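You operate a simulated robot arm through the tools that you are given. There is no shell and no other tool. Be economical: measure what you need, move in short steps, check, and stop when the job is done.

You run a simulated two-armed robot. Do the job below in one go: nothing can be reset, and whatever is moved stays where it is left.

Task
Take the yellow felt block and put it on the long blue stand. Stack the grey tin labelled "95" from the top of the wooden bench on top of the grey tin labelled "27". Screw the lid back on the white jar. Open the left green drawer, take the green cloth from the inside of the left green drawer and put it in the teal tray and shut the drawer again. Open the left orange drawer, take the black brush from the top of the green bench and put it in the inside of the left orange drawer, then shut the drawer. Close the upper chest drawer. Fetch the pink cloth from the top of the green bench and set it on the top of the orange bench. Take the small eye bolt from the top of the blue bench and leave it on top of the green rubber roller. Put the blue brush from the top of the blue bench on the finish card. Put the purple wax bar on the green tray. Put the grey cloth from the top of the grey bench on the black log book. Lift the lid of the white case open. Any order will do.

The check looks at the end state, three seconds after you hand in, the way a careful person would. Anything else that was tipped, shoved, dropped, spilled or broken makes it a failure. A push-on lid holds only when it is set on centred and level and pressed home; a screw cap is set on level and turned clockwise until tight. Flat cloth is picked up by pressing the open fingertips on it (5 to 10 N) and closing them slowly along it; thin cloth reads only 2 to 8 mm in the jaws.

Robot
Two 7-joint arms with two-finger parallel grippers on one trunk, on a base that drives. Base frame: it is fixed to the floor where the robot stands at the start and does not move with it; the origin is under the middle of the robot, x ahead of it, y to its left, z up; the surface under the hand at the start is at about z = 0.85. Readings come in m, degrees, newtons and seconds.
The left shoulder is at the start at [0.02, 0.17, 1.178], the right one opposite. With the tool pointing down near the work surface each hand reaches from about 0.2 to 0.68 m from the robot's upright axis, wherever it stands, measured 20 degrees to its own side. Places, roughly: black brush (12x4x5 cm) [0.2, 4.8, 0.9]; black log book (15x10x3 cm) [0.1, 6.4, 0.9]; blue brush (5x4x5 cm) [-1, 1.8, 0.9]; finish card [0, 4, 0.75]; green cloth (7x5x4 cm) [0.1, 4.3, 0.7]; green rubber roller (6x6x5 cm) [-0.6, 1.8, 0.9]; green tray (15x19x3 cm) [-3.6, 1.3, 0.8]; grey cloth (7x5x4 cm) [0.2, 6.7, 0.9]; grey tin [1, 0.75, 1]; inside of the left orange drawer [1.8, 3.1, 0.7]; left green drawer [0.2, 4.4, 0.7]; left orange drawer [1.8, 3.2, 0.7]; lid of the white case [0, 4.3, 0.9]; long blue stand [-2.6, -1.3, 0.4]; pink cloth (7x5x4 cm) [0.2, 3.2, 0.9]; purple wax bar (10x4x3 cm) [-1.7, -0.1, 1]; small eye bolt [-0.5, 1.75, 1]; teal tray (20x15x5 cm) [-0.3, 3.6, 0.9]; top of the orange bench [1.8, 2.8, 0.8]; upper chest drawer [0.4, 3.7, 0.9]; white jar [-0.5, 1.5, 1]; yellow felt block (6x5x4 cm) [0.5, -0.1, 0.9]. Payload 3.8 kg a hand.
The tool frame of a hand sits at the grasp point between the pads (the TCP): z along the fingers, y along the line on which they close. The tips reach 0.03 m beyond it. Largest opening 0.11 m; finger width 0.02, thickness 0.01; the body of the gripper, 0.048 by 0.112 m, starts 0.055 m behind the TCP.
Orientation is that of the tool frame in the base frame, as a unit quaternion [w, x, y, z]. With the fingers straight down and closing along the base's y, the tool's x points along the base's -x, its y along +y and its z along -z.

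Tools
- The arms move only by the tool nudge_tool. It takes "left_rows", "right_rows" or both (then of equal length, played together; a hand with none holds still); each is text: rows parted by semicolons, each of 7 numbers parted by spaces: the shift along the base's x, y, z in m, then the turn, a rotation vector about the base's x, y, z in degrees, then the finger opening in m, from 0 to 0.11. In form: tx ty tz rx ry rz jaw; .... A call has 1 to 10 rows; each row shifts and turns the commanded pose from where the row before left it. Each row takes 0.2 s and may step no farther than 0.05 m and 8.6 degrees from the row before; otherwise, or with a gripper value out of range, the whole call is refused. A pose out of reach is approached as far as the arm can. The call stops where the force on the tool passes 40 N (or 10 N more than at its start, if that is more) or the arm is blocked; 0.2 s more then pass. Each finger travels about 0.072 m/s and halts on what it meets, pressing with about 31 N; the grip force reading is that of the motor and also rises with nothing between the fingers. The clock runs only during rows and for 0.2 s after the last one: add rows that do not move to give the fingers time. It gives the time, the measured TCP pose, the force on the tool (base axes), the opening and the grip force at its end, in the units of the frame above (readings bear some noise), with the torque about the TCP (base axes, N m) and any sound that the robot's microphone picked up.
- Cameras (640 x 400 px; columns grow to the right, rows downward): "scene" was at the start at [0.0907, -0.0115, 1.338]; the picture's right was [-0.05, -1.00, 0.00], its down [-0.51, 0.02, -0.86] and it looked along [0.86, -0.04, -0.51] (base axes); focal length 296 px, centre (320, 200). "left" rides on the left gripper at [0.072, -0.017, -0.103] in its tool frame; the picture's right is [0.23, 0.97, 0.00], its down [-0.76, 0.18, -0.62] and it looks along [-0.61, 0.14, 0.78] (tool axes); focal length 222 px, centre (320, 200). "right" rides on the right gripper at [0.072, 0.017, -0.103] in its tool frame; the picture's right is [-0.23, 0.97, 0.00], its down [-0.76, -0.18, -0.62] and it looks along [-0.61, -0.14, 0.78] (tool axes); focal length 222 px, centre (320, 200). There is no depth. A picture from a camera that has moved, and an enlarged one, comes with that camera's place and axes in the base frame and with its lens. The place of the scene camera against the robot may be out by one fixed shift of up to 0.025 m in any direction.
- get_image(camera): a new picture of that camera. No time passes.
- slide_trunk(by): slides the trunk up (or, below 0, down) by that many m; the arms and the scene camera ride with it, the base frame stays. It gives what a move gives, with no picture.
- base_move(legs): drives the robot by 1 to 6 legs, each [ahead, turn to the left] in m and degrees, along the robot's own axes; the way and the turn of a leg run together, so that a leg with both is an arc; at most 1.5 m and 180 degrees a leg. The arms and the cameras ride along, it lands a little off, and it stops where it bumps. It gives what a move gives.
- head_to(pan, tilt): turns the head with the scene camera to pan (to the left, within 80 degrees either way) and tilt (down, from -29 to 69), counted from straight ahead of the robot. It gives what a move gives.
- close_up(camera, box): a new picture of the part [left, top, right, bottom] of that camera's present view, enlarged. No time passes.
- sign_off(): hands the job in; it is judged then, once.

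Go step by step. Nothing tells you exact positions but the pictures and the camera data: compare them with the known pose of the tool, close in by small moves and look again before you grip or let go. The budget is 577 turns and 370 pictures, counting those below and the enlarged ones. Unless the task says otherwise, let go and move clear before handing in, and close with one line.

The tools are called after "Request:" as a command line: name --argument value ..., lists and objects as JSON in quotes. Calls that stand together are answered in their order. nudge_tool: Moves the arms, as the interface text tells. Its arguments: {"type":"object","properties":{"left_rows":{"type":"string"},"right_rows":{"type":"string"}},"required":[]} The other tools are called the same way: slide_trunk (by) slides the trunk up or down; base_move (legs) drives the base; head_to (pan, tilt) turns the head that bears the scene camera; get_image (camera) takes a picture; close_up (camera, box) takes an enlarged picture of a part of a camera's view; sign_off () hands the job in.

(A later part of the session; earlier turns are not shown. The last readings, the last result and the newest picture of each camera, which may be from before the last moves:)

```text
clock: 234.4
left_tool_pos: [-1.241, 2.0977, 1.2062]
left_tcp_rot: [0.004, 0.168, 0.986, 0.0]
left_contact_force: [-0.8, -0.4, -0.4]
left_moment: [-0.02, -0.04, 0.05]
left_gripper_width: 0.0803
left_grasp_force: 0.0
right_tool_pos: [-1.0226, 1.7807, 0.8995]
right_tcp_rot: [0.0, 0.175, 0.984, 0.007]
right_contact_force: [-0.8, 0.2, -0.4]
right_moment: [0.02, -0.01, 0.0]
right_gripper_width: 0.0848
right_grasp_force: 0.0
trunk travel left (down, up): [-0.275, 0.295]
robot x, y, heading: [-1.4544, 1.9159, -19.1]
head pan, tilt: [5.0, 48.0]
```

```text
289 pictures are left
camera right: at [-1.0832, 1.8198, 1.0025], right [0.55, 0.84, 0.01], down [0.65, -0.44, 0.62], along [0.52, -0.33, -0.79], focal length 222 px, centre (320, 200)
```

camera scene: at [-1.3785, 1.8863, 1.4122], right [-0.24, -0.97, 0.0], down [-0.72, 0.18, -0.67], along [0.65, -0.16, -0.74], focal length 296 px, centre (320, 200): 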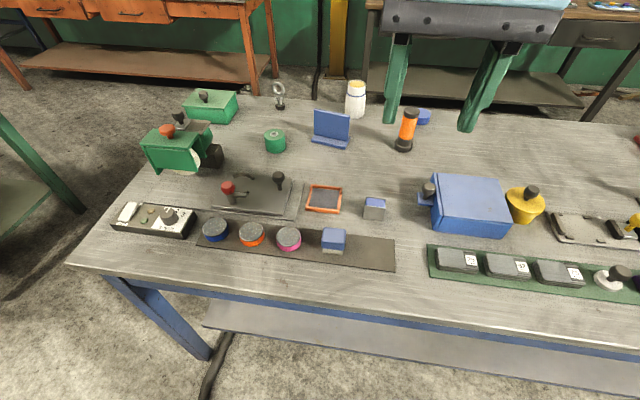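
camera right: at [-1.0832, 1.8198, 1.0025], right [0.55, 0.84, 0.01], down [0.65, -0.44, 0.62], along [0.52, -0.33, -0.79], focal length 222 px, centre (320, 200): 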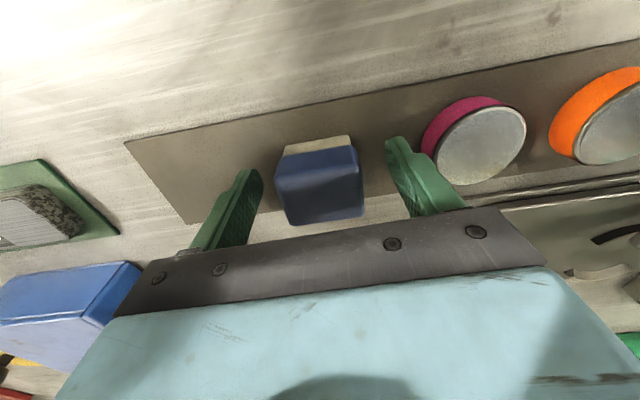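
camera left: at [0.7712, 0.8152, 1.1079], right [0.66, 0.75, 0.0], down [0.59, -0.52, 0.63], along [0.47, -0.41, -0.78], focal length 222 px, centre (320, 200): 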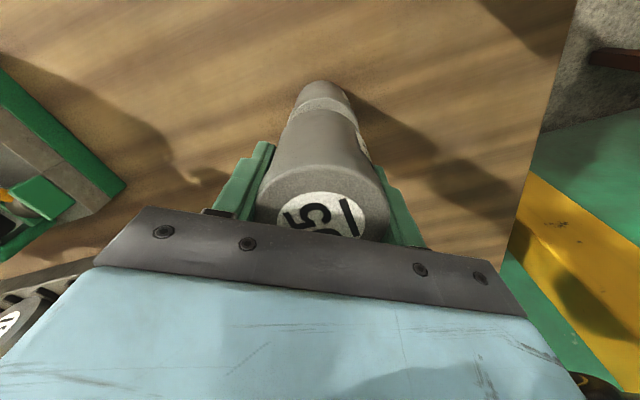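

Request:
nudge_tool --right_rows "0 0 -0.006 0 0 0 0.075; 0 0 0 0 0 0 0.06; 0 0 0 0 0 0 0.05; 0 0 0 0 0 0 0.04; 0 0 0 0 0 0 0.03; 0 0 0 0 0 0 0.025; 0 0 0 0 0 0 0.025"

Request:
nudge_tool --right_rows "0 0 0.01 0 0 0 0.025; 0 0 0.04 0 0 0 0.025; 0 0 0.045 0 0 0 0.025; 0 0 0.045 0 0 0 0.025; 0 0 0.045 0 0 0 0.025; 0 0 0.045 0 0 0 0.025; 0 0 0.03 0 0 0 0.025; -0.04 0.01 0 0 0 0 0.025;-0.04 0.01 0 0 0 0 0.025;-0.04 0.01 0 0 0 0 0.025"

Request:
get_image --camera "right"

```text
clock: 236.0
left_tool_pos: [-1.2422, 2.096, 1.2061]
left_tcp_rot: [0.005, 0.168, 0.986, -0.001]
left_contact_force: [0.0, 0.0, 0.7]
left_moment: [0.03, 0.05, 0.0]
left_gripper_width: 0.08
left_grasp_force: 0.1
right_tool_pos: [-1.0209, 1.7802, 0.8922]
right_tcp_rot: [0.0, 0.175, 0.985, 0.006]
right_contact_force: [1.2, -0.5, 2.0]
right_moment: [-0.09, 0.01, 0.01]
right_gripper_width: 0.0493
right_grasp_force: 30.7
trunk travel left (down, up): [-0.275, 0.295]
robot x, y, heading: [-1.452, 1.9174, -19.0]
head pan, tilt: [5.0, 48.0]
```

```text
clock: 238.2
left_tool_pos: [-1.2415, 2.0972, 1.2061]
left_tcp_rot: [0.004, 0.168, 0.986, 0.001]
left_contact_force: [-0.5, -0.6, 0.1]
left_moment: [0.01, -0.03, 0.01]
left_gripper_width: 0.0798
left_grasp_force: 0.0
right_tool_pos: [-1.1446, 1.8119, 1.1546]
right_tcp_rot: [-0.001, 0.175, 0.984, 0.007]
right_contact_force: [-0.3, 0.1, -1.3]
right_moment: [0.01, -0.01, 0.02]
right_gripper_width: 0.0495
right_grasp_force: 31.2
trunk travel left (down, up): [-0.275, 0.295]
robot x, y, heading: [-1.4535, 1.9226, -19.2]
head pan, tilt: [5.0, 48.0]
```

```text
288 pictures are left
camera right: at [-1.2057, 1.851, 1.258], right [0.55, 0.83, 0.01], down [0.65, -0.44, 0.62], along [0.52, -0.33, -0.79], focal length 222 px, centre (320, 200)
```

right: 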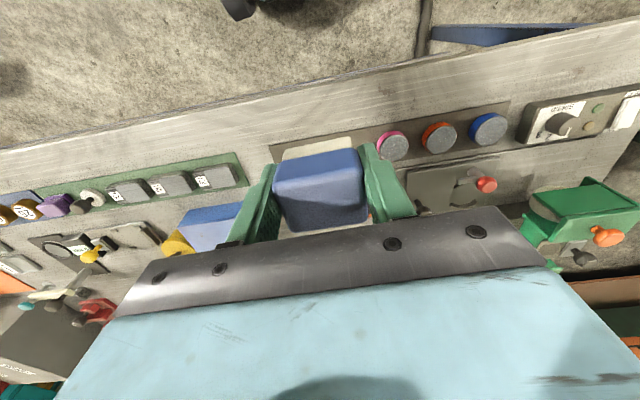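

The brush is held. The jar, bolt and roller are best reached from the aisle on the east side; I drive round the south end by the known way.

Request:
base_move --legs '[[-0.25, 0], [0, -92], [1.4, 0], [0.44, 0], [0, 27], [0.95, 0]]'

```text
clock: 258.6
left_tool_pos: [-1.9959, -0.7632, 1.2062]
left_tcp_rot: [0.003, 0.671, 0.741, -0.002]
left_contact_force: [-0.5, -0.6, 0.7]
left_moment: [0.01, 0.02, 0.02]
left_gripper_width: 0.0799
left_grasp_force: 0.1
right_tool_pos: [-2.2126, -0.9721, 1.1532]
right_tcp_rot: [0.003, 0.677, 0.736, 0.006]
right_contact_force: [0.8, -0.5, -0.1]
right_moment: [0.0, 0.02, -0.01]
right_gripper_width: 0.0493
right_grasp_force: 31.5
trunk travel left (down, up): [-0.275, 0.295]
robot x, y, heading: [-2.2493, -0.6442, -84.1]
head pan, tilt: [5.0, 48.0]
```

Request:
base_move --legs '[[0, 80.2], [1.4, 0], [0, 28.7], [0.57, 0], [0, 54.6]]'

Request:
head_to --pan 10 --tilt 25

Request:
get_image --camera "scene"

```text
clock: 275.6
left_tool_pos: [-0.5451, -0.3432, 1.2067]
left_tcp_rot: [0.003, -0.625, 0.781, 0.003]
left_contact_force: [-0.8, -1.0, -0.6]
left_moment: [0.0, -0.02, -0.02]
left_gripper_width: 0.0802
left_grasp_force: 0.0
right_tool_pos: [-0.2738, -0.2134, 1.1539]
right_tcp_rot: [-0.004, -0.619, 0.785, 0.004]
right_contact_force: [0.1, -0.3, 0.0]
right_moment: [-0.02, -0.02, 0.01]
right_gripper_width: 0.0491
right_grasp_force: 31.1
trunk travel left (down, up): [-0.275, 0.295]
robot x, y, heading: [-0.3418, -0.5362, 77.8]
head pan, tilt: [5.0, 48.0]
```

```text
clock: 276.5
left_tool_pos: [-0.5447, -0.3424, 1.2064]
left_tcp_rot: [0.003, -0.625, 0.781, 0.004]
left_contact_force: [-0.1, 0.0, 0.1]
left_moment: [0.0, -0.01, -0.02]
left_gripper_width: 0.0798
left_grasp_force: 0.1
right_tool_pos: [-0.2737, -0.2118, 1.1549]
right_tcp_rot: [-0.005, -0.618, 0.786, 0.004]
right_contact_force: [0.1, 0.5, -0.1]
right_moment: [0.0, 0.02, 0.03]
right_gripper_width: 0.0495
right_grasp_force: 30.8
trunk travel left (down, up): [-0.275, 0.295]
robot x, y, heading: [-0.347, -0.5335, 77.7]
head pan, tilt: [10.0, 25.0]
```

```text
287 pictures are left
camera scene: at [-0.356, -0.4291, 1.3469], right [1.0, -0.04, 0.0], down [-0.02, -0.42, -0.91], along [0.04, 0.91, -0.42], focal length 296 px, centre (320, 200)
```

scene: 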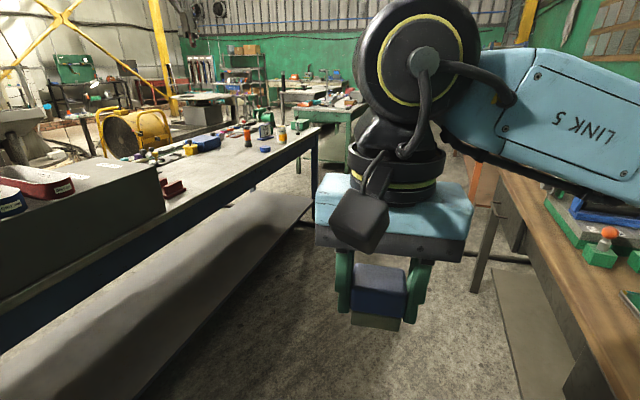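

Request:
base_move --legs '[[1.0, 0], [0.9, 0], [0, 82.5], [0.27, 0]]'

Request:
head_to --pan 0 --tilt 48

Request:
get_image --camera "scene"

```text
clock: 291.0
left_tool_pos: [-0.3698, 1.2541, 1.2062]
left_tcp_rot: [0.0, 0.981, -0.194, -0.004]
left_contact_force: [0.0, 0.9, 0.4]
left_moment: [-0.02, -0.07, 0.0]
left_gripper_width: 0.0801
left_grasp_force: 0.0
right_tool_pos: [-0.4532, 1.5437, 1.1541]
right_tcp_rot: [0.007, 0.979, -0.202, 0.002]
right_contact_force: [-0.1, 0.5, -0.4]
right_moment: [-0.01, -0.02, 0.0]
right_gripper_width: 0.0494
right_grasp_force: 31.0
trunk travel left (down, up): [-0.275, 0.295]
robot x, y, heading: [-0.1477, 1.4181, 157.8]
head pan, tilt: [10.0, 25.0]
```

```text
clock: 291.9
left_tool_pos: [-0.3704, 1.2545, 1.2067]
left_tcp_rot: [0.0, 0.981, -0.194, -0.004]
left_contact_force: [-0.1, 0.9, 0.6]
left_moment: [-0.04, 0.0, 0.0]
left_gripper_width: 0.08
left_grasp_force: 0.1
right_tool_pos: [-0.4521, 1.5425, 1.1545]
right_tcp_rot: [0.006, 0.979, -0.202, 0.001]
right_contact_force: [0.3, 0.3, -1.2]
right_moment: [-0.02, -0.04, -0.02]
right_gripper_width: 0.0495
right_grasp_force: 32.1
trunk travel left (down, up): [-0.275, 0.295]
robot x, y, heading: [-0.1445, 1.4186, 157.6]
head pan, tilt: [0.0, 48.0]
```

```text
286 pictures are left
camera scene: at [-0.26, 1.4493, 1.3122], right [0.38, 0.93, 0.0], down [0.69, -0.28, -0.67], along [-0.62, 0.25, -0.74], focal length 296 px, centre (320, 200)
```

scene: 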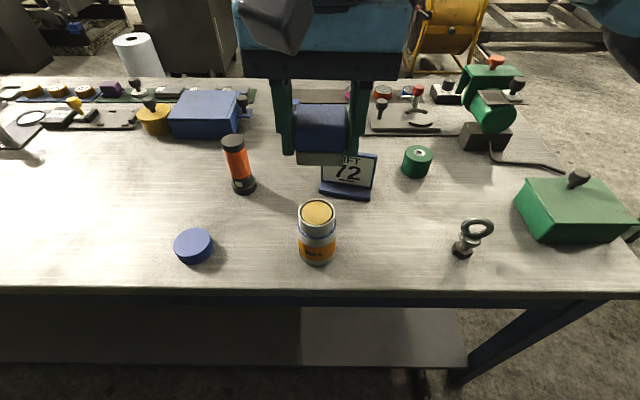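

Jar at (-0.53,1.555), lid at (-0.61,1.35), bolt at (-0.43,1.80), roller at (-0.64,1.835). I need both hands, so I park the brush briefly on free bench space at (-0.46,1.69).

Request:
nudge_tool --right_rows "-0.002 0.04 0 0 0 0 0.025; -0.002 0.04 0 0 0 0 0.025; -0.002 0.04 0 0 0 0 0.025; -0.002 0.025 0 0 0 0 0.025; 0 0 -0.04 0 0 0 0.025; 0 0 -0.04 0 0 0 0.025; 0 0 -0.04 0 0 0 0.025; 0 0 -0.04 0 0 0 0.025; 0 0 -0.04 0 0 0 0.025; 0 0 0 0 0 0 0.025"

Request:
get_image --camera "scene"

```text
clock: 294.1
left_tool_pos: [-0.3692, 1.255, 1.2064]
left_tcp_rot: [-0.001, 0.981, -0.195, -0.005]
left_contact_force: [-0.1, -0.6, -0.4]
left_moment: [0.02, 0.03, -0.01]
left_gripper_width: 0.0799
left_grasp_force: 0.1
right_tool_pos: [-0.4612, 1.6881, 0.9547]
right_tcp_rot: [0.006, 0.979, -0.201, 0.0]
right_contact_force: [-0.8, -0.9, -0.4]
right_moment: [-0.02, 0.0, -0.01]
right_gripper_width: 0.0495
right_grasp_force: 31.1
trunk travel left (down, up): [-0.275, 0.295]
robot x, y, heading: [-0.15, 1.4164, 157.7]
head pan, tilt: [0.0, 48.0]
```

```text
285 pictures are left
camera scene: at [-0.2598, 1.4491, 1.3122], right [0.38, 0.93, 0.0], down [0.69, -0.28, -0.67], along [-0.62, 0.25, -0.74], focal length 296 px, centre (320, 200)
```

scene: 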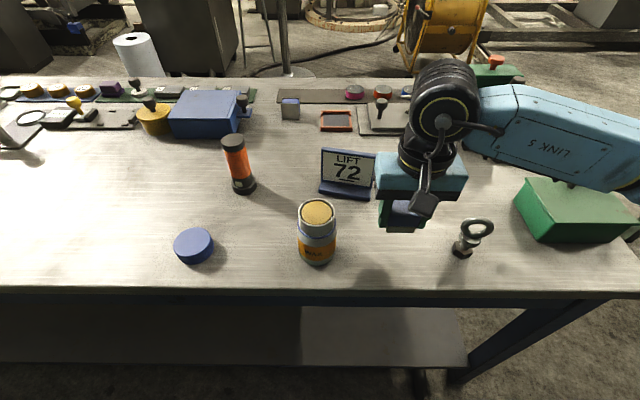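

Request:
nudge_tool --right_rows "0 0 -0.04 0 0 0 0.025; 0 0 -0.018 0 0 0 0.025; 0 0 -0.005 0 0 0 0.025; 0 0 -0.004 0 0 0 0.025; 0 0 0 0 0 0 0.025"

```text
clock: 295.3
left_tool_pos: [-0.3685, 1.2528, 1.2058]
left_tcp_rot: [-0.001, 0.981, -0.195, -0.004]
left_contact_force: [-0.4, 0.2, -0.4]
left_moment: [0.03, 0.0, 0.03]
left_gripper_width: 0.0799
left_grasp_force: 0.0
right_tool_pos: [-0.4597, 1.688, 0.8887]
right_tcp_rot: [0.006, 0.979, -0.202, -0.001]
right_contact_force: [1.8, 1.2, 15.1]
right_moment: [0.35, -0.17, -0.03]
right_gripper_width: 0.0493
right_grasp_force: 30.5
trunk travel left (down, up): [-0.275, 0.295]
robot x, y, heading: [-0.1475, 1.4171, 158.1]
head pan, tilt: [0.0, 48.0]
```

Contact. I release and rise, then view the bolt from above with the right camera.

Request:
nudge_tool --right_rows "0 0 0.002 0 0 0 0.04; 0 0 0 0 0 0 0.07; 0 0 0 0 0 0 0.08; 0 0 0.03 0 0 0 0.08; 0 0 0.045 0 0 0 0.08; 0 0 0.045 0 0 0 0.08; 0 0 0.03 0 0 0 0.08; 0.01 0.045 0 0 0 0 0.08; 0.01 0.045 0 0 0 0 0.08; 0 0 0 0 0 0 0.08"

Request:
get_image --camera "right"

Request:
get_image --camera "scene"

```text
clock: 297.5
left_tool_pos: [-0.3699, 1.2535, 1.2062]
left_tcp_rot: [0.0, 0.981, -0.195, -0.005]
left_contact_force: [0.1, 0.3, 0.3]
left_moment: [-0.02, 0.02, -0.03]
left_gripper_width: 0.0799
left_grasp_force: 0.1
right_tool_pos: [-0.4415, 1.7781, 1.0397]
right_tcp_rot: [0.006, 0.979, -0.203, 0.0]
right_contact_force: [-0.1, 0.3, 0.0]
right_moment: [0.02, -0.02, 0.02]
right_gripper_width: 0.08
right_grasp_force: 0.2
trunk travel left (down, up): [-0.275, 0.295]
robot x, y, heading: [-0.1457, 1.4174, 157.8]
head pan, tilt: [0.0, 48.0]
```

```text
284 pictures are left
camera right: at [-0.3807, 1.7345, 1.143], right [-0.59, -0.8, 0.01], down [-0.63, 0.47, 0.62], along [-0.5, 0.36, -0.79], focal length 222 px, centre (320, 200)
```

right: 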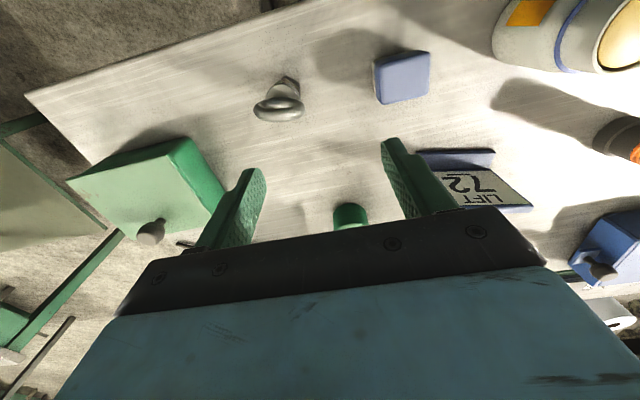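

```text
283 pictures are left
camera scene: at [-0.2601, 1.449, 1.3122], right [0.38, 0.93, 0.0], down [0.69, -0.28, -0.67], along [-0.62, 0.25, -0.74], focal length 296 px, centre (320, 200)
```

scene: 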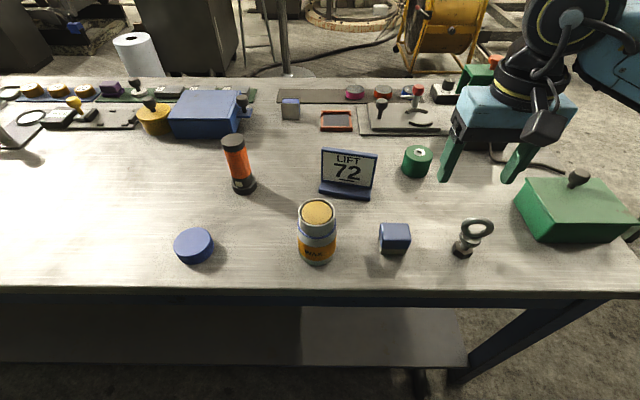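

Request:
close_up --camera "scene" --box '[390, 130, 520, 270]'

Request:
close_up --camera "right" --box '[230, 50, 350, 150]'

```text
2.86 times, centred on (455, 200) of scene
camera zoom: at [-0.2601, 1.449, 1.3122], right [0.38, 0.93, 0.0], down [0.69, -0.28, -0.67], along [-0.62, 0.25, -0.74], focal length 844 px, centre (-66, 200)
```

zoom: 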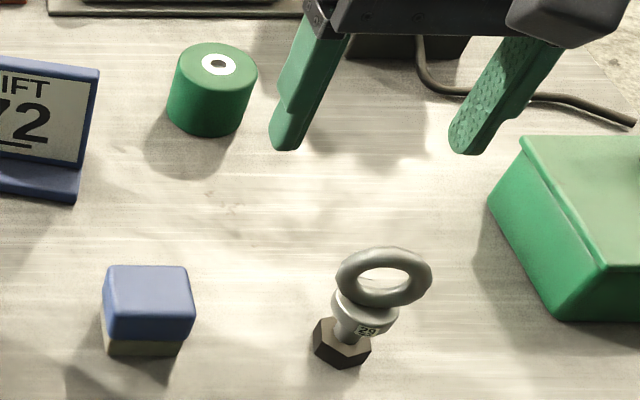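

```text
4.00 times, centred on (290, 100) of right
camera zoom: at [-0.3807, 1.7345, 1.143], right [-0.59, -0.8, 0.01], down [-0.63, 0.47, 0.62], along [-0.5, 0.36, -0.79], focal length 888 px, centre (440, 600)
```

zoom: 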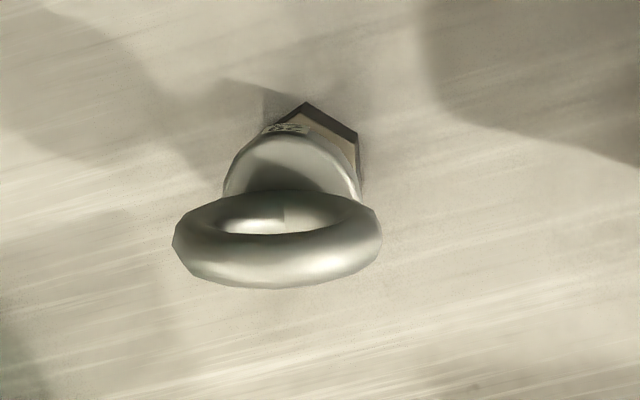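

The eye bolt stands at about (-0.405, 1.793) with its ring centre near z = 0.935. I align across the ring and come down partway.

Request:
nudge_tool --right_rows "0.0185 0.0075 0 0 0 -6.5 0.08; 0.0185 0.0075 0 0 0 -6.5 0.08; 0 0 -0.03 0 0 0 0.08; 0 0 0 0 0 0 0.08"

Request:
get_image --camera "right"

Request:
close_up --camera "scene" --box '[390, 130, 550, 270]'

```text
clock: 298.5
left_tool_pos: [-0.3693, 1.2546, 1.2063]
left_tcp_rot: [0.0, 0.981, -0.195, -0.004]
left_contact_force: [1.0, -0.2, 0.4]
left_moment: [-0.01, -0.01, -0.01]
left_gripper_width: 0.0802
left_grasp_force: 0.1
right_tool_pos: [-0.4026, 1.7926, 1.0089]
right_tcp_rot: [0.007, 0.95, -0.312, -0.001]
right_contact_force: [0.1, 0.2, -0.2]
right_moment: [-0.02, -0.03, 0.02]
right_gripper_width: 0.08
right_grasp_force: 0.1
trunk travel left (down, up): [-0.275, 0.295]
robot x, y, heading: [-0.1457, 1.4195, 157.8]
head pan, tilt: [0.0, 48.0]
```

```text
280 pictures are left
camera right: at [-0.353, 1.7371, 1.1129], right [-0.76, -0.65, 0.01], down [-0.51, 0.6, 0.62], along [-0.41, 0.47, -0.79], focal length 222 px, centre (320, 200)
```

right: 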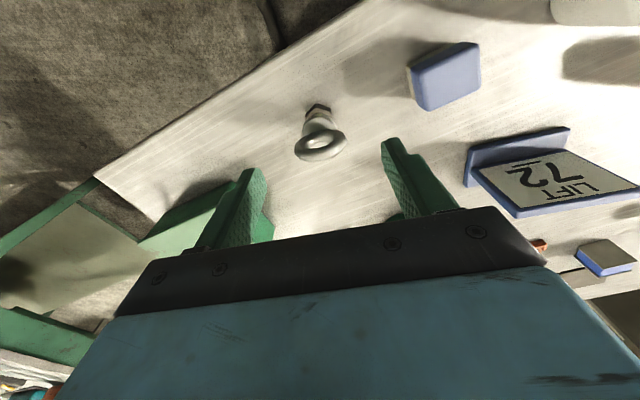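

```text
2.86 times, centred on (470, 200) of scene
camera zoom: at [-0.2597, 1.4491, 1.3122], right [0.38, 0.93, 0.0], down [0.69, -0.28, -0.67], along [-0.62, 0.25, -0.74], focal length 844 px, centre (-109, 200)
```

zoom: 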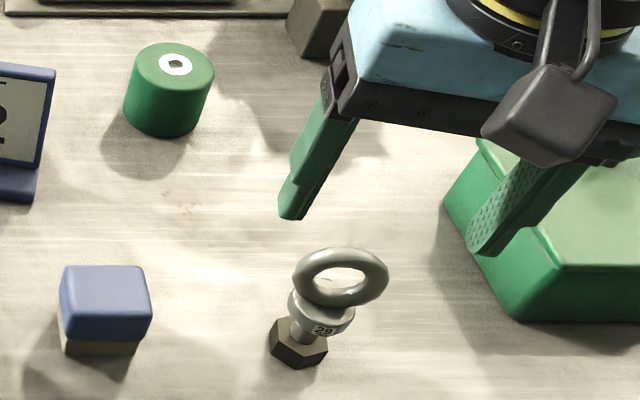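

Request:
nudge_tool --right_rows "0 0 -0.03 0 0 0 0.08; 0 0 -0.03 0 0 0 0.08; 0 0 -0.01 0 0 0 0.08; 0 0 0 0 0 0 0.08"

Request:
get_image --camera "right"

Request:
close_up --camera "scene" --box '[390, 150, 550, 290]'

```text
clock: 299.5
left_tool_pos: [-0.3696, 1.2544, 1.2063]
left_tcp_rot: [0.0, 0.981, -0.195, -0.005]
left_contact_force: [0.3, -0.8, 1.0]
left_moment: [-0.01, 0.03, 0.0]
left_gripper_width: 0.0799
left_grasp_force: 0.0
right_tool_pos: [-0.4018, 1.7924, 0.9365]
right_tcp_rot: [0.006, 0.95, -0.311, 0.0]
right_contact_force: [0.5, -0.1, 0.0]
right_moment: [0.0, 0.02, 0.01]
right_gripper_width: 0.0799
right_grasp_force: 0.2
trunk travel left (down, up): [-0.275, 0.295]
robot x, y, heading: [-0.145, 1.4211, 158.0]
head pan, tilt: [0.0, 48.0]
```

```text
278 pictures are left
camera right: at [-0.3529, 1.7365, 1.0421], right [-0.76, -0.65, 0.01], down [-0.51, 0.6, 0.62], along [-0.41, 0.46, -0.79], focal length 222 px, centre (320, 200)
```

right: 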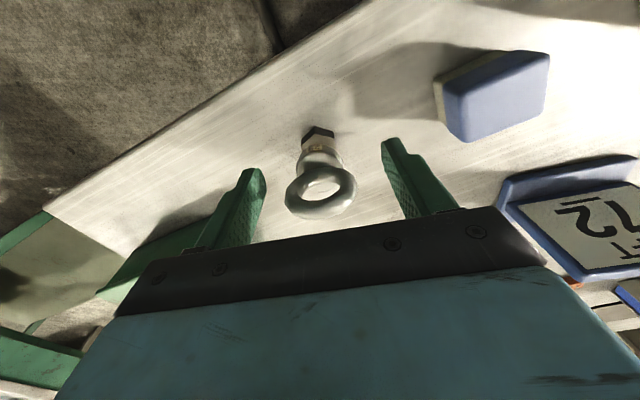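

```text
2.86 times, centred on (470, 220) of scene
camera zoom: at [-0.2598, 1.4492, 1.3122], right [0.38, 0.93, 0.0], down [0.69, -0.28, -0.67], along [-0.62, 0.25, -0.74], focal length 844 px, centre (-109, 143)
```

zoom: 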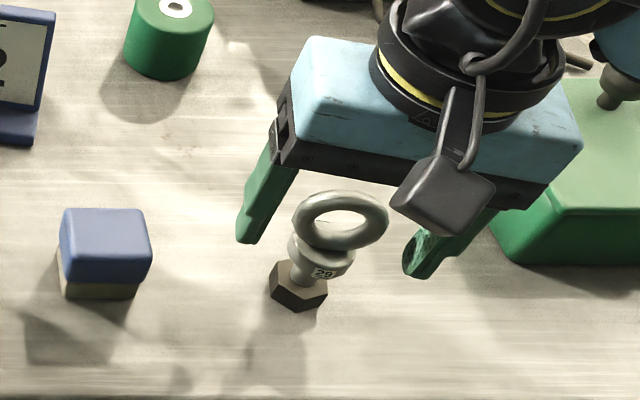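

The ring sits exactly at the grasp point. I close slowly.

Request:
nudge_tool --right_rows "0 0 0 0 0 0 0.07; 0 0 0 0 0 0 0.062; 0 0 0 0 0 0 0.056; 0 0 0 0 0 0 0.05; 0 0 0 0 0 0 0.044; 0 0 0 0 0 0 0.036; 0 0 0 0 0 0 0.03; 0 0 0 0 0 0 0.03"

Request:
get_image --camera "right"

```text
clock: 301.3
left_tool_pos: [-0.37, 1.2538, 1.2066]
left_tcp_rot: [0.0, 0.981, -0.195, -0.005]
left_contact_force: [0.1, 1.0, 0.5]
left_moment: [0.02, 0.01, 0.0]
left_gripper_width: 0.0798
left_grasp_force: 0.0
right_tool_pos: [-0.403, 1.793, 0.9399]
right_tcp_rot: [0.007, 0.95, -0.311, -0.001]
right_contact_force: [0.8, 0.5, 1.4]
right_moment: [0.11, -0.05, -0.01]
right_gripper_width: 0.0495
right_grasp_force: 30.8
trunk travel left (down, up): [-0.275, 0.295]
robot x, y, heading: [-0.1509, 1.4196, 157.9]
head pan, tilt: [0.0, 48.0]
```

```text
276 pictures are left
camera right: at [-0.3529, 1.7366, 1.0423], right [-0.76, -0.65, 0.01], down [-0.51, 0.6, 0.62], along [-0.41, 0.46, -0.79], focal length 222 px, centre (320, 200)
```

right: 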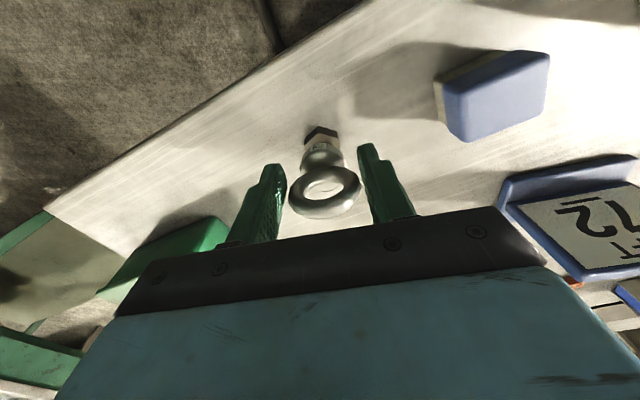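

Ring gripped at 49 mm. I lift and carry it over to the roller.

Request:
nudge_tool --right_rows "0 0 0.02 0 0 0 0.03; 0 0 0.04 0 0 0 0.03; 0 0 0.04 0 0 0 0.03; -0.04 0.009 0 0 0 0 0.03; -0.04 0.009 0 0 0 0 0.03; -0.04 0.009 0 0 0 0 0.03; -0.04 0.009 0 0 0 0 0.03; -0.04 0.009 0 0 0 0 0.03; -0.037 0.01 0 0 0 0 0.03; 0 0 0 0 0 0 0.03"

Request:
get_image --camera "right"

Request:
close_up --camera "scene" --box '[340, 70, 540, 230]'

```text
clock: 303.5
left_tool_pos: [-0.3683, 1.2544, 1.2074]
left_tcp_rot: [-0.001, 0.981, -0.195, -0.004]
left_contact_force: [0.4, 1.1, 0.5]
left_moment: [0.01, -0.02, 0.01]
left_gripper_width: 0.0798
left_grasp_force: 0.1
right_tool_pos: [-0.6408, 1.8472, 1.0409]
right_tcp_rot: [0.007, 0.95, -0.311, -0.001]
right_contact_force: [-0.8, 0.0, -1.6]
right_moment: [0.01, 0.0, 0.03]
right_gripper_width: 0.0496
right_grasp_force: 31.2
trunk travel left (down, up): [-0.275, 0.295]
robot x, y, heading: [-0.1465, 1.4224, 157.6]
head pan, tilt: [0.0, 48.0]
```

```text
275 pictures are left
camera right: at [-0.5917, 1.791, 1.1439], right [-0.76, -0.65, 0.01], down [-0.51, 0.6, 0.62], along [-0.41, 0.46, -0.79], focal length 222 px, centre (320, 200)
```

right: 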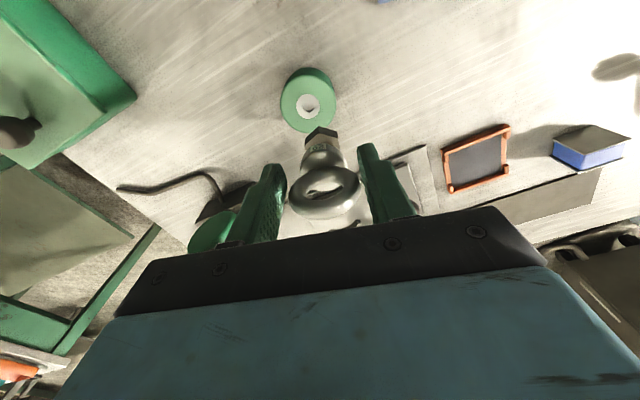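

```text
2.50 times, centred on (440, 150) of scene
camera zoom: at [-0.2593, 1.45, 1.3122], right [0.38, 0.93, 0.0], down [0.69, -0.28, -0.67], along [-0.62, 0.25, -0.74], focal length 739 px, centre (20, 325)
```

zoom: 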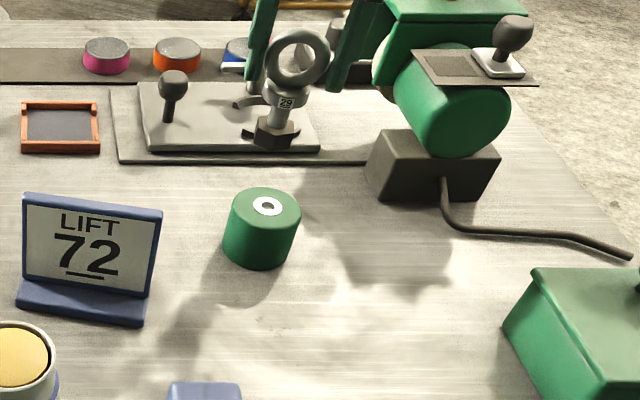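

Request:
nudge_tool --right_rows "0.014 -0.002 0 0 0 0 0.03; 0 0 -0.025 0 0 0 0.03; 0 0 0 0 0 0 0.03"

Request:
get_image --camera "right"

Request:
close_up --camera "scene" --box '[370, 80, 490, 190]'

```text
clock: 304.3
left_tool_pos: [-0.3693, 1.2544, 1.2052]
left_tcp_rot: [0.0, 0.981, -0.195, -0.005]
left_contact_force: [0.3, -1.7, 0.0]
left_moment: [0.01, -0.03, 0.01]
left_gripper_width: 0.0798
left_grasp_force: 0.1
right_tool_pos: [-0.6272, 1.8456, 1.0139]
right_tcp_rot: [0.006, 0.95, -0.312, -0.001]
right_contact_force: [-0.1, 0.5, -0.7]
right_moment: [-0.03, 0.0, 0.01]
right_gripper_width: 0.0495
right_grasp_force: 30.6
trunk travel left (down, up): [-0.275, 0.295]
robot x, y, heading: [-0.1466, 1.4183, 158.0]
head pan, tilt: [0.0, 48.0]
```

```text
273 pictures are left
camera right: at [-0.5774, 1.79, 1.1172], right [-0.76, -0.65, 0.01], down [-0.51, 0.6, 0.62], along [-0.41, 0.46, -0.79], focal length 222 px, centre (320, 200)
```

right: 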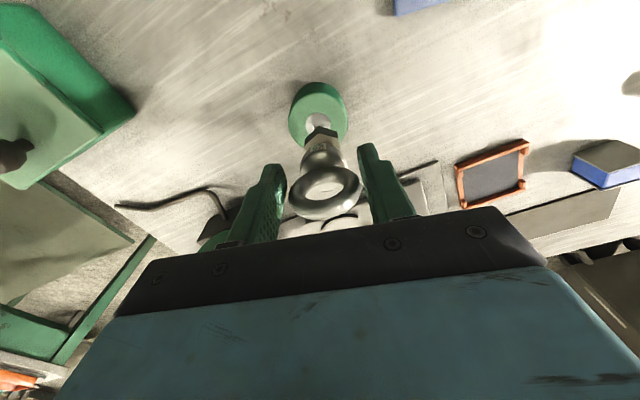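

```text
3.64 times, centred on (430, 135) of scene
camera zoom: at [-0.2595, 1.4493, 1.3122], right [0.38, 0.93, 0.0], down [0.69, -0.28, -0.67], along [-0.62, 0.25, -0.74], focal length 1074 px, centre (-80, 436)
```

zoom: 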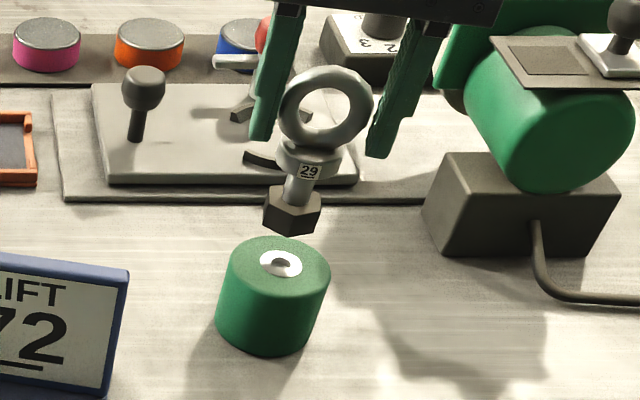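

Well centred above the roller. I lower until the nut touches.

Request:
nudge_tool --right_rows "0.001 -0.001 -0.012 0 0 0 0.03; 0 0 -0.006 0 0 0 0.03; 0 0 -0.004 0 0 0 0.03; 0 0 0 0 0 0 0.03"

Request:
nudge_tool --right_rows "0 0 -0.003 0 0 0 0.03; 0 0 0 0 0 0 0.03"

Request:
close_up --camera "scene" --box '[370, 80, 490, 190]'

```text
clock: 305.3
left_tool_pos: [-0.3706, 1.2541, 1.2063]
left_tcp_rot: [0.0, 0.981, -0.195, -0.004]
left_contact_force: [-0.2, 0.3, 0.9]
left_moment: [-0.01, -0.01, -0.02]
left_gripper_width: 0.0798
left_grasp_force: 0.2
right_tool_pos: [-0.6268, 1.8434, 0.9924]
right_tcp_rot: [0.007, 0.95, -0.312, 0.001]
right_contact_force: [0.1, 0.5, -2.1]
right_moment: [-0.05, -0.01, 0.03]
right_gripper_width: 0.0496
right_grasp_force: 31.3
trunk travel left (down, up): [-0.275, 0.295]
robot x, y, heading: [-0.148, 1.4183, 158.0]
head pan, tilt: [0.0, 48.0]
```

```text
clock: 305.9
left_tool_pos: [-0.3698, 1.2539, 1.2076]
left_tcp_rot: [0.0, 0.981, -0.196, -0.005]
left_contact_force: [0.0, 0.7, 0.4]
left_moment: [0.02, -0.02, 0.01]
left_gripper_width: 0.0798
left_grasp_force: 0.1
right_tool_pos: [-0.6258, 1.8452, 0.9897]
right_tcp_rot: [0.007, 0.95, -0.312, 0.0]
right_contact_force: [0.0, 0.1, -2.1]
right_moment: [-0.02, -0.01, -0.04]
right_gripper_width: 0.0497
right_grasp_force: 30.8
trunk travel left (down, up): [-0.275, 0.295]
robot x, y, heading: [-0.1465, 1.4176, 157.9]
head pan, tilt: [0.0, 48.0]
```

```text
3.64 times, centred on (430, 135) of scene
camera zoom: at [-0.2599, 1.4493, 1.3122], right [0.38, 0.93, 0.0], down [0.69, -0.28, -0.67], along [-0.62, 0.25, -0.74], focal length 1074 px, centre (-80, 436)
```

zoom: 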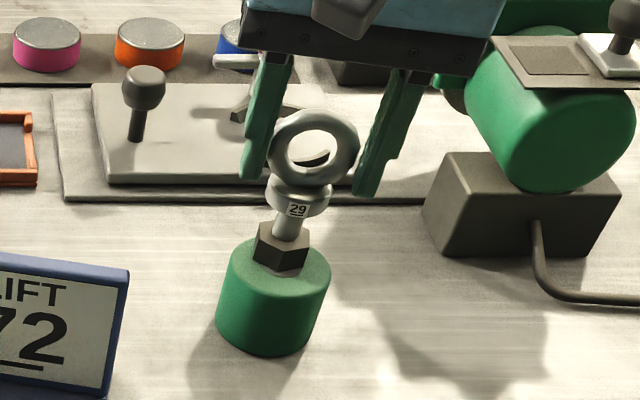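

Request:
nudge_tool --right_rows "0 0 -0.002 0 0 0 0.03; 0 0 -0.0015 0 0 0 0.03; 0 0 0 0 0 0 0.03"

```text
clock: 306.7
left_tool_pos: [-0.3675, 1.2527, 1.2062]
left_tcp_rot: [0.0, 0.981, -0.195, -0.006]
left_contact_force: [-0.7, 0.0, -0.3]
left_moment: [0.03, 0.01, 0.0]
left_gripper_width: 0.08
left_grasp_force: 0.1
right_tool_pos: [-0.6258, 1.8457, 0.9876]
right_tcp_rot: [0.006, 0.95, -0.312, -0.002]
right_contact_force: [0.0, 2.4, 21.4]
right_moment: [0.48, -0.07, 0.01]
right_gripper_width: 0.0496
right_grasp_force: 30.9
trunk travel left (down, up): [-0.275, 0.295]
robot x, y, heading: [-0.1454, 1.4179, 157.5]
head pan, tilt: [0.0, 48.0]
```

Request:
nudge_tool --right_rows "0 0 0.0015 0 0 0 0.03; 0 0 0 0 0 0 0.052; 0 0 0 0 0 0 0.06; 0 0 0 0 0 0 0.08; 0 0 0 0 0 0 0.08; 0 0 0.02 0 0 0 0.08; 0 0 0.04 0 0 0 0.08; 0 0 0.045 0 0 0 0.08; 0 0 0.03 0 0 0 0.08; 0 0 0 0 0 0 0.08"

Request:
close_up --camera "scene" --box '[370, 80, 490, 190]'

```text
clock: 308.9
left_tool_pos: [-0.3695, 1.2536, 1.2048]
left_tcp_rot: [0.001, 0.981, -0.195, -0.004]
left_contact_force: [-1.1, 0.3, 0.4]
left_moment: [-0.01, 0.03, -0.02]
left_gripper_width: 0.08
left_grasp_force: 0.0
right_tool_pos: [-0.6245, 1.844, 1.1225]
right_tcp_rot: [0.006, 0.95, -0.312, 0.0]
right_contact_force: [-0.2, 0.1, -0.2]
right_moment: [0.01, 0.02, -0.01]
right_gripper_width: 0.0797
right_grasp_force: 0.1
trunk travel left (down, up): [-0.275, 0.295]
robot x, y, heading: [-0.1454, 1.4199, 157.9]
head pan, tilt: [0.0, 48.0]
```

```text
3.64 times, centred on (430, 135) of scene
camera zoom: at [-0.2599, 1.4495, 1.3121], right [0.38, 0.93, 0.0], down [0.69, -0.28, -0.67], along [-0.62, 0.25, -0.74], focal length 1074 px, centre (-80, 436)
```

zoom: 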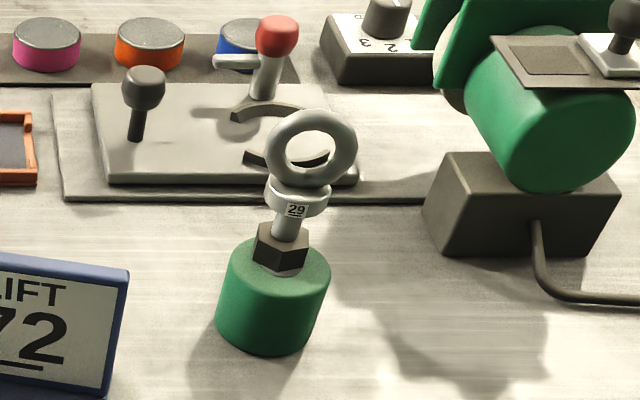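

The eye bolt stands on the roller. Now the lid: left hand over the blue cap; right hand retracts.

Request:
nudge_tool --left_rows "-0.04 0.018 -0.01 0 -0.3 0 0.1; -0.04 0.018 -0.01 0 -0.3 0 0.1; -0.04 0.018 -0.01 0 0 0 0.1; -0.04 0.018 -0.01 0 0 0 0.1; -0.04 0.018 -0.02 0 0 0 0.1; -0.035 0.02 -0.02 0 0 0 0.1; 0 0 -0.03 0 0 0 0.1; 0 0 -0.03 0 0 0 0.1; 0 0 0 0 0 0 0.1" --right_rows "0.035 0 0.01 0 0 0 0.08; 0.035 0 0.01 0 0 0 0.08; 0.035 0 0.01 0 0 0 0.08; 0.035 0 0.01 0 0 3 0.08; 0.03 0 0.01 0 0 3 0.08; 0 0 0 0 0 3 0.08; 0 0 0 0 0 0 0.08; 0 0 0 0 0 0 0.08; 0 0 0 0 0 0 0.08"

Request:
get_image --camera "left"

Request:
get_image --camera "scene"

```text
clock: 310.9
left_tool_pos: [-0.6035, 1.3628, 1.0684]
left_tcp_rot: [0.0, 0.981, -0.195, 0.001]
left_contact_force: [0.6, 1.0, 1.5]
left_moment: [0.01, -0.02, -0.02]
left_gripper_width: 0.0999
left_grasp_force: 0.1
right_tool_pos: [-0.4549, 1.8468, 1.1727]
right_tcp_rot: [0.006, 0.972, -0.236, 0.0]
right_contact_force: [0.5, 0.4, 0.2]
right_moment: [-0.01, 0.01, 0.0]
right_gripper_width: 0.0801
right_grasp_force: 0.1
trunk travel left (down, up): [-0.275, 0.295]
robot x, y, heading: [-0.1449, 1.4189, 157.9]
head pan, tilt: [0.0, 48.0]
```

```text
269 pictures are left
camera left: at [-0.5313, 1.3512, 1.1727], right [-0.16, -0.99, 0.0], down [-0.77, 0.13, 0.62], along [-0.61, 0.1, -0.78], focal length 222 px, centre (320, 200)
```

left: 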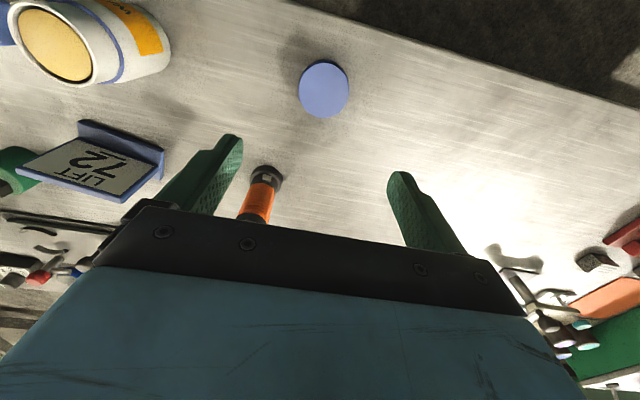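

```text
268 pictures are left
camera scene: at [-0.2595, 1.4492, 1.3122], right [0.38, 0.93, 0.0], down [0.69, -0.28, -0.67], along [-0.62, 0.25, -0.74], focal length 296 px, centre (320, 200)
```

scene: 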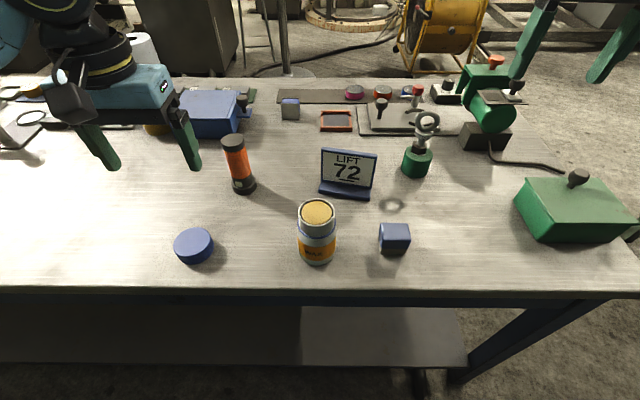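

Lid centre at (-0.593,1.356). I pre-turn the left hand counter-clockwise so there is room for a long clockwise stroke.

Request:
nudge_tool --left_rows "0.0055 -0.0035 0 0 0 8 0.09; 0.0055 -0.0035 0 0 0 8 0.09; 0 0 0 0 0 8 0.09; 0 0 0 0 0 8 0.09; 0 0 0 0 0 8 0.09; 0 0 0 0 0 8 0.09; 0 0 0 0 0 8 0.09; 0 0 0 0 0 8 0.09; 0 0 0 0 0 8 0.09; 0 0 0 0 0 8 0.09"

Request:
get_image --camera "left"

```text
clock: 313.1
left_tool_pos: [-0.5927, 1.3574, 1.0672]
left_tcp_rot: [-0.002, 0.876, 0.482, 0.0]
left_contact_force: [-0.8, 1.0, -0.5]
left_moment: [-0.05, -0.04, 0.0]
left_gripper_width: 0.0899
left_grasp_force: 0.0
right_tool_pos: [-0.4546, 1.8472, 1.1705]
right_tcp_rot: [0.006, 0.972, -0.236, 0.0]
right_contact_force: [0.1, -0.1, -0.2]
right_moment: [0.01, 0.01, 0.01]
right_gripper_width: 0.0802
right_grasp_force: 0.1
trunk travel left (down, up): [-0.275, 0.295]
robot x, y, heading: [-0.1524, 1.4162, 158.0]
head pan, tilt: [0.0, 48.0]
```

```text
267 pictures are left
camera left: at [-0.5699, 1.4268, 1.1709], right [0.94, -0.33, 0.0], down [-0.26, -0.74, 0.62], along [-0.21, -0.59, -0.78], focal length 222 px, centre (320, 200)
```

left: 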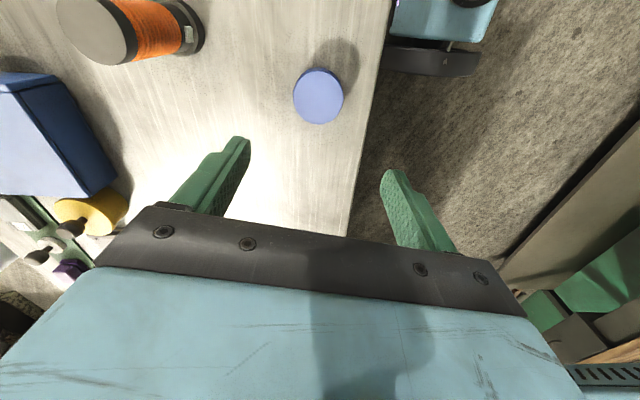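

Request:
nudge_tool --left_rows "-0.002 0.001 -0.03 0 0 8 0.09; 0 0 -0.04 0 0 8 0.09; 0 0 -0.04 0 0 0 0.09; 0 0 -0.04 0 0 0 0.085; 0 0 -0.02 0 0 0 0.085; 0 0 0 0 0 0 0.085"

Request:
get_image --camera "left"

Request:
close_up --camera "scene" --box '[110, 150, 290, 290]'

```text
clock: 314.5
left_tool_pos: [-0.5957, 1.3583, 0.8956]
left_tcp_rot: [-0.002, 0.801, 0.598, 0.0]
left_contact_force: [0.2, 1.0, 0.5]
left_moment: [-0.03, -0.01, 0.0]
left_gripper_width: 0.0852
left_grasp_force: 0.1
right_tool_pos: [-0.4545, 1.8455, 1.1721]
right_tcp_rot: [0.006, 0.972, -0.236, 0.0]
right_contact_force: [0.3, 0.5, 0.1]
right_moment: [0.02, -0.01, 0.01]
right_gripper_width: 0.0799
right_grasp_force: 0.0
trunk travel left (down, up): [-0.275, 0.295]
robot x, y, heading: [-0.1466, 1.4166, 157.8]
head pan, tilt: [0.0, 48.0]
```

```text
266 pictures are left
camera left: at [-0.5927, 1.4314, 1.0002], right [1.0, -0.06, 0.0], down [-0.04, -0.78, 0.62], along [-0.04, -0.62, -0.78], focal length 222 px, centre (320, 200)
```

left: 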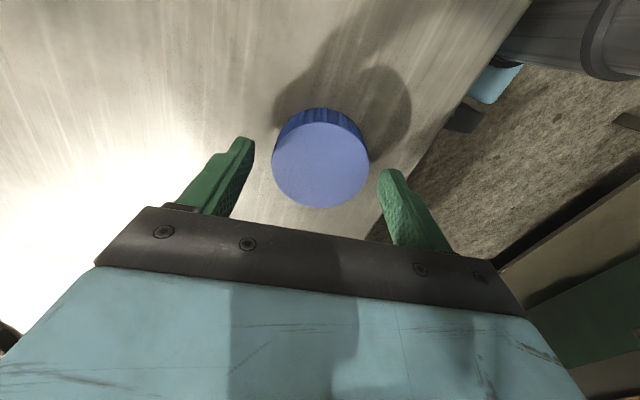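

```text
2.86 times, centred on (200, 220) of scene
camera zoom: at [-0.2598, 1.4493, 1.3122], right [0.38, 0.93, 0.0], down [0.69, -0.28, -0.67], along [-0.62, 0.25, -0.74], focal length 844 px, centre (663, 143)
```

zoom: 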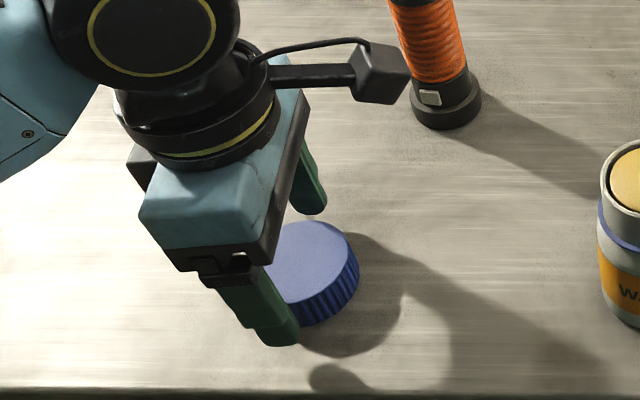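

Request:
nudge_tool --left_rows "0 0 -0.009 0 0 0 0.085; 0 0 0 0 0 0 0.075; 0 0 0 0 0 0 0.065; 0 0 0 0 0 0 0.055; 0 0 0 0 0 0 0.045; 0 0 0 0 0 0 0.045; 0 0 0 0 0 0 0.045"

Request:
nudge_tool --left_rows "0 0 0.02 0 0 0 0.045; 0 0 0.04 0 0 0 0.045; 0 0 0.045 0 0 0 0.045; 0 0 0.045 0 0 0 0.045; 0 0 0 0 0 0 0.045"

Request:
get_image --camera "left"

Request:
close_up --camera "scene" --box '[110, 110, 350, 290]'

```text
clock: 316.1
left_tool_pos: [-0.5964, 1.3562, 0.8881]
left_tcp_rot: [-0.002, 0.802, 0.598, 0.0]
left_contact_force: [0.0, -0.1, -0.5]
left_moment: [-0.03, 0.0, -0.02]
left_gripper_width: 0.0607
left_grasp_force: 30.8
right_tool_pos: [-0.4542, 1.8468, 1.1703]
right_tcp_rot: [0.006, 0.972, -0.236, 0.001]
right_contact_force: [-0.4, -0.3, 0.3]
right_moment: [0.0, 0.01, 0.01]
right_gripper_width: 0.08
right_grasp_force: 0.1
trunk travel left (down, up): [-0.275, 0.295]
robot x, y, heading: [-0.148, 1.42, 157.8]
head pan, tilt: [0.0, 48.0]
```

```text
clock: 317.3
left_tool_pos: [-0.5961, 1.3581, 1.0346]
left_tcp_rot: [-0.001, 0.801, 0.598, 0.0]
left_contact_force: [0.6, 0.3, 0.1]
left_moment: [-0.02, 0.0, 0.0]
left_gripper_width: 0.0608
left_grasp_force: 31.0
right_tool_pos: [-0.4547, 1.8463, 1.1719]
right_tcp_rot: [0.007, 0.972, -0.235, 0.0]
right_contact_force: [-1.3, 0.4, -0.5]
right_moment: [0.01, -0.03, -0.02]
right_gripper_width: 0.0799
right_grasp_force: 0.0
trunk travel left (down, up): [-0.275, 0.295]
robot x, y, heading: [-0.1477, 1.4192, 158.0]
head pan, tilt: [0.0, 48.0]
```

```text
264 pictures are left
camera left: at [-0.5934, 1.4313, 1.1394], right [1.0, -0.06, 0.0], down [-0.04, -0.78, 0.62], along [-0.04, -0.62, -0.78], focal length 222 px, centre (320, 200)
```

left: 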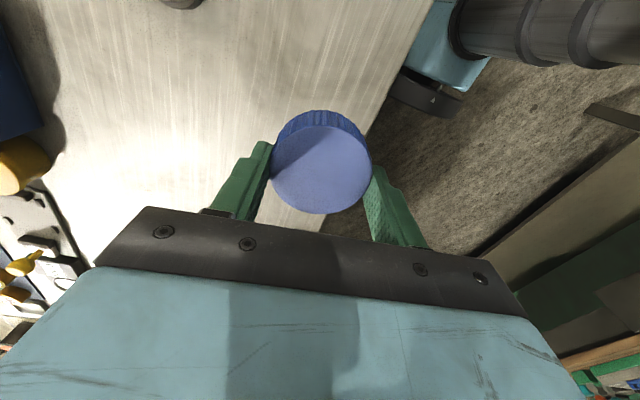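

```text
2.22 times, centred on (230, 200) of scene
camera zoom: at [-0.26, 1.4491, 1.3121], right [0.38, 0.93, 0.0], down [0.69, -0.28, -0.67], along [-0.62, 0.25, -0.74], focal length 657 px, centre (520, 200)
```

zoom: 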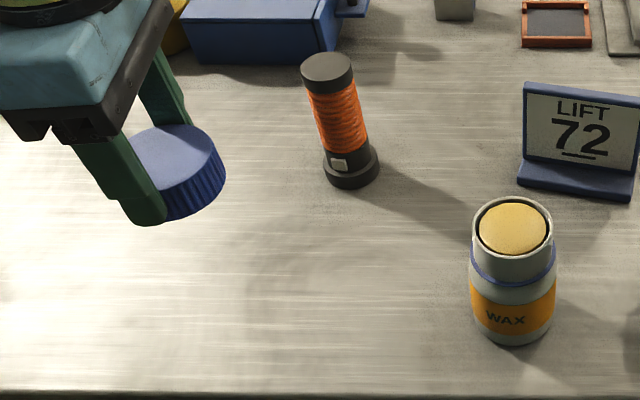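

Lid held at 61 mm. I carry it near the jar and stop short to measure the jar's mouth.

Request:
nudge_tool --left_rows "0 0 0.03 0 0 0 0.045; 0.0215 0.0355 0 0 0 0 0.045; 0.0215 0.0355 0 0 0 0 0.045; 0.0215 0.0355 0 0 0 0 0.045; 0.0215 0.0355 0 0 0 0 0.045; 0 0 0 0 0 0 0.045"

Request:
get_image --camera "left"

Request:
close_up --camera "scene" --box '[230, 130, 430, 290]'

```text
clock: 318.7
left_tool_pos: [-0.5406, 1.4946, 1.062]
left_tcp_rot: [-0.003, 0.826, 0.564, -0.001]
left_contact_force: [0.5, -0.9, -0.7]
left_moment: [-0.02, -0.01, 0.0]
left_gripper_width: 0.0607
left_grasp_force: 30.8
left hand out of reach, approached as far as the arm can: row 3, 4, 5
right_tool_pos: [-0.4554, 1.846, 1.1716]
right_tcp_rot: [0.006, 0.972, -0.236, 0.0]
right_contact_force: [-0.4, 0.8, 0.2]
right_moment: [-0.03, -0.02, 0.02]
right_gripper_width: 0.08
right_grasp_force: 0.2
trunk travel left (down, up): [-0.275, 0.295]
robot x, y, heading: [-0.1469, 1.418, 158.2]
head pan, tilt: [0.0, 48.0]
```

```text
262 pictures are left
camera left: at [-0.5318, 1.5669, 1.1683], right [0.99, -0.14, -0.01], down [-0.11, -0.78, 0.62], along [-0.09, -0.61, -0.78], focal length 222 px, centre (320, 200)
```

left: 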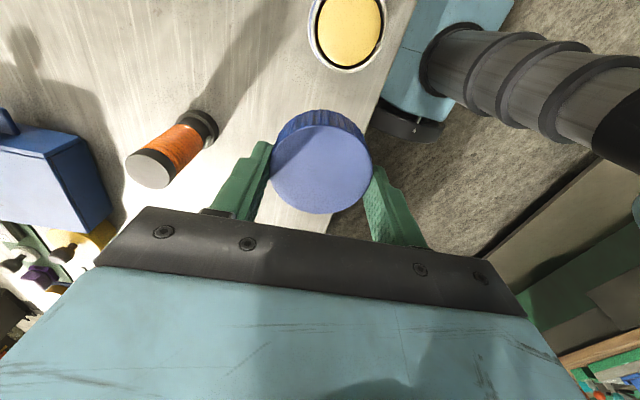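

```text
2.50 times, centred on (330, 210) of scene
camera zoom: at [-0.2608, 1.4488, 1.3121], right [0.38, 0.93, 0.0], down [0.69, -0.28, -0.67], along [-0.62, 0.25, -0.74], focal length 739 px, centre (295, 175)
```

zoom: 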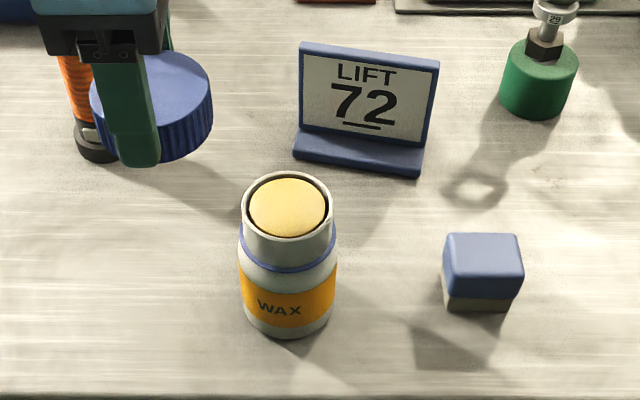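

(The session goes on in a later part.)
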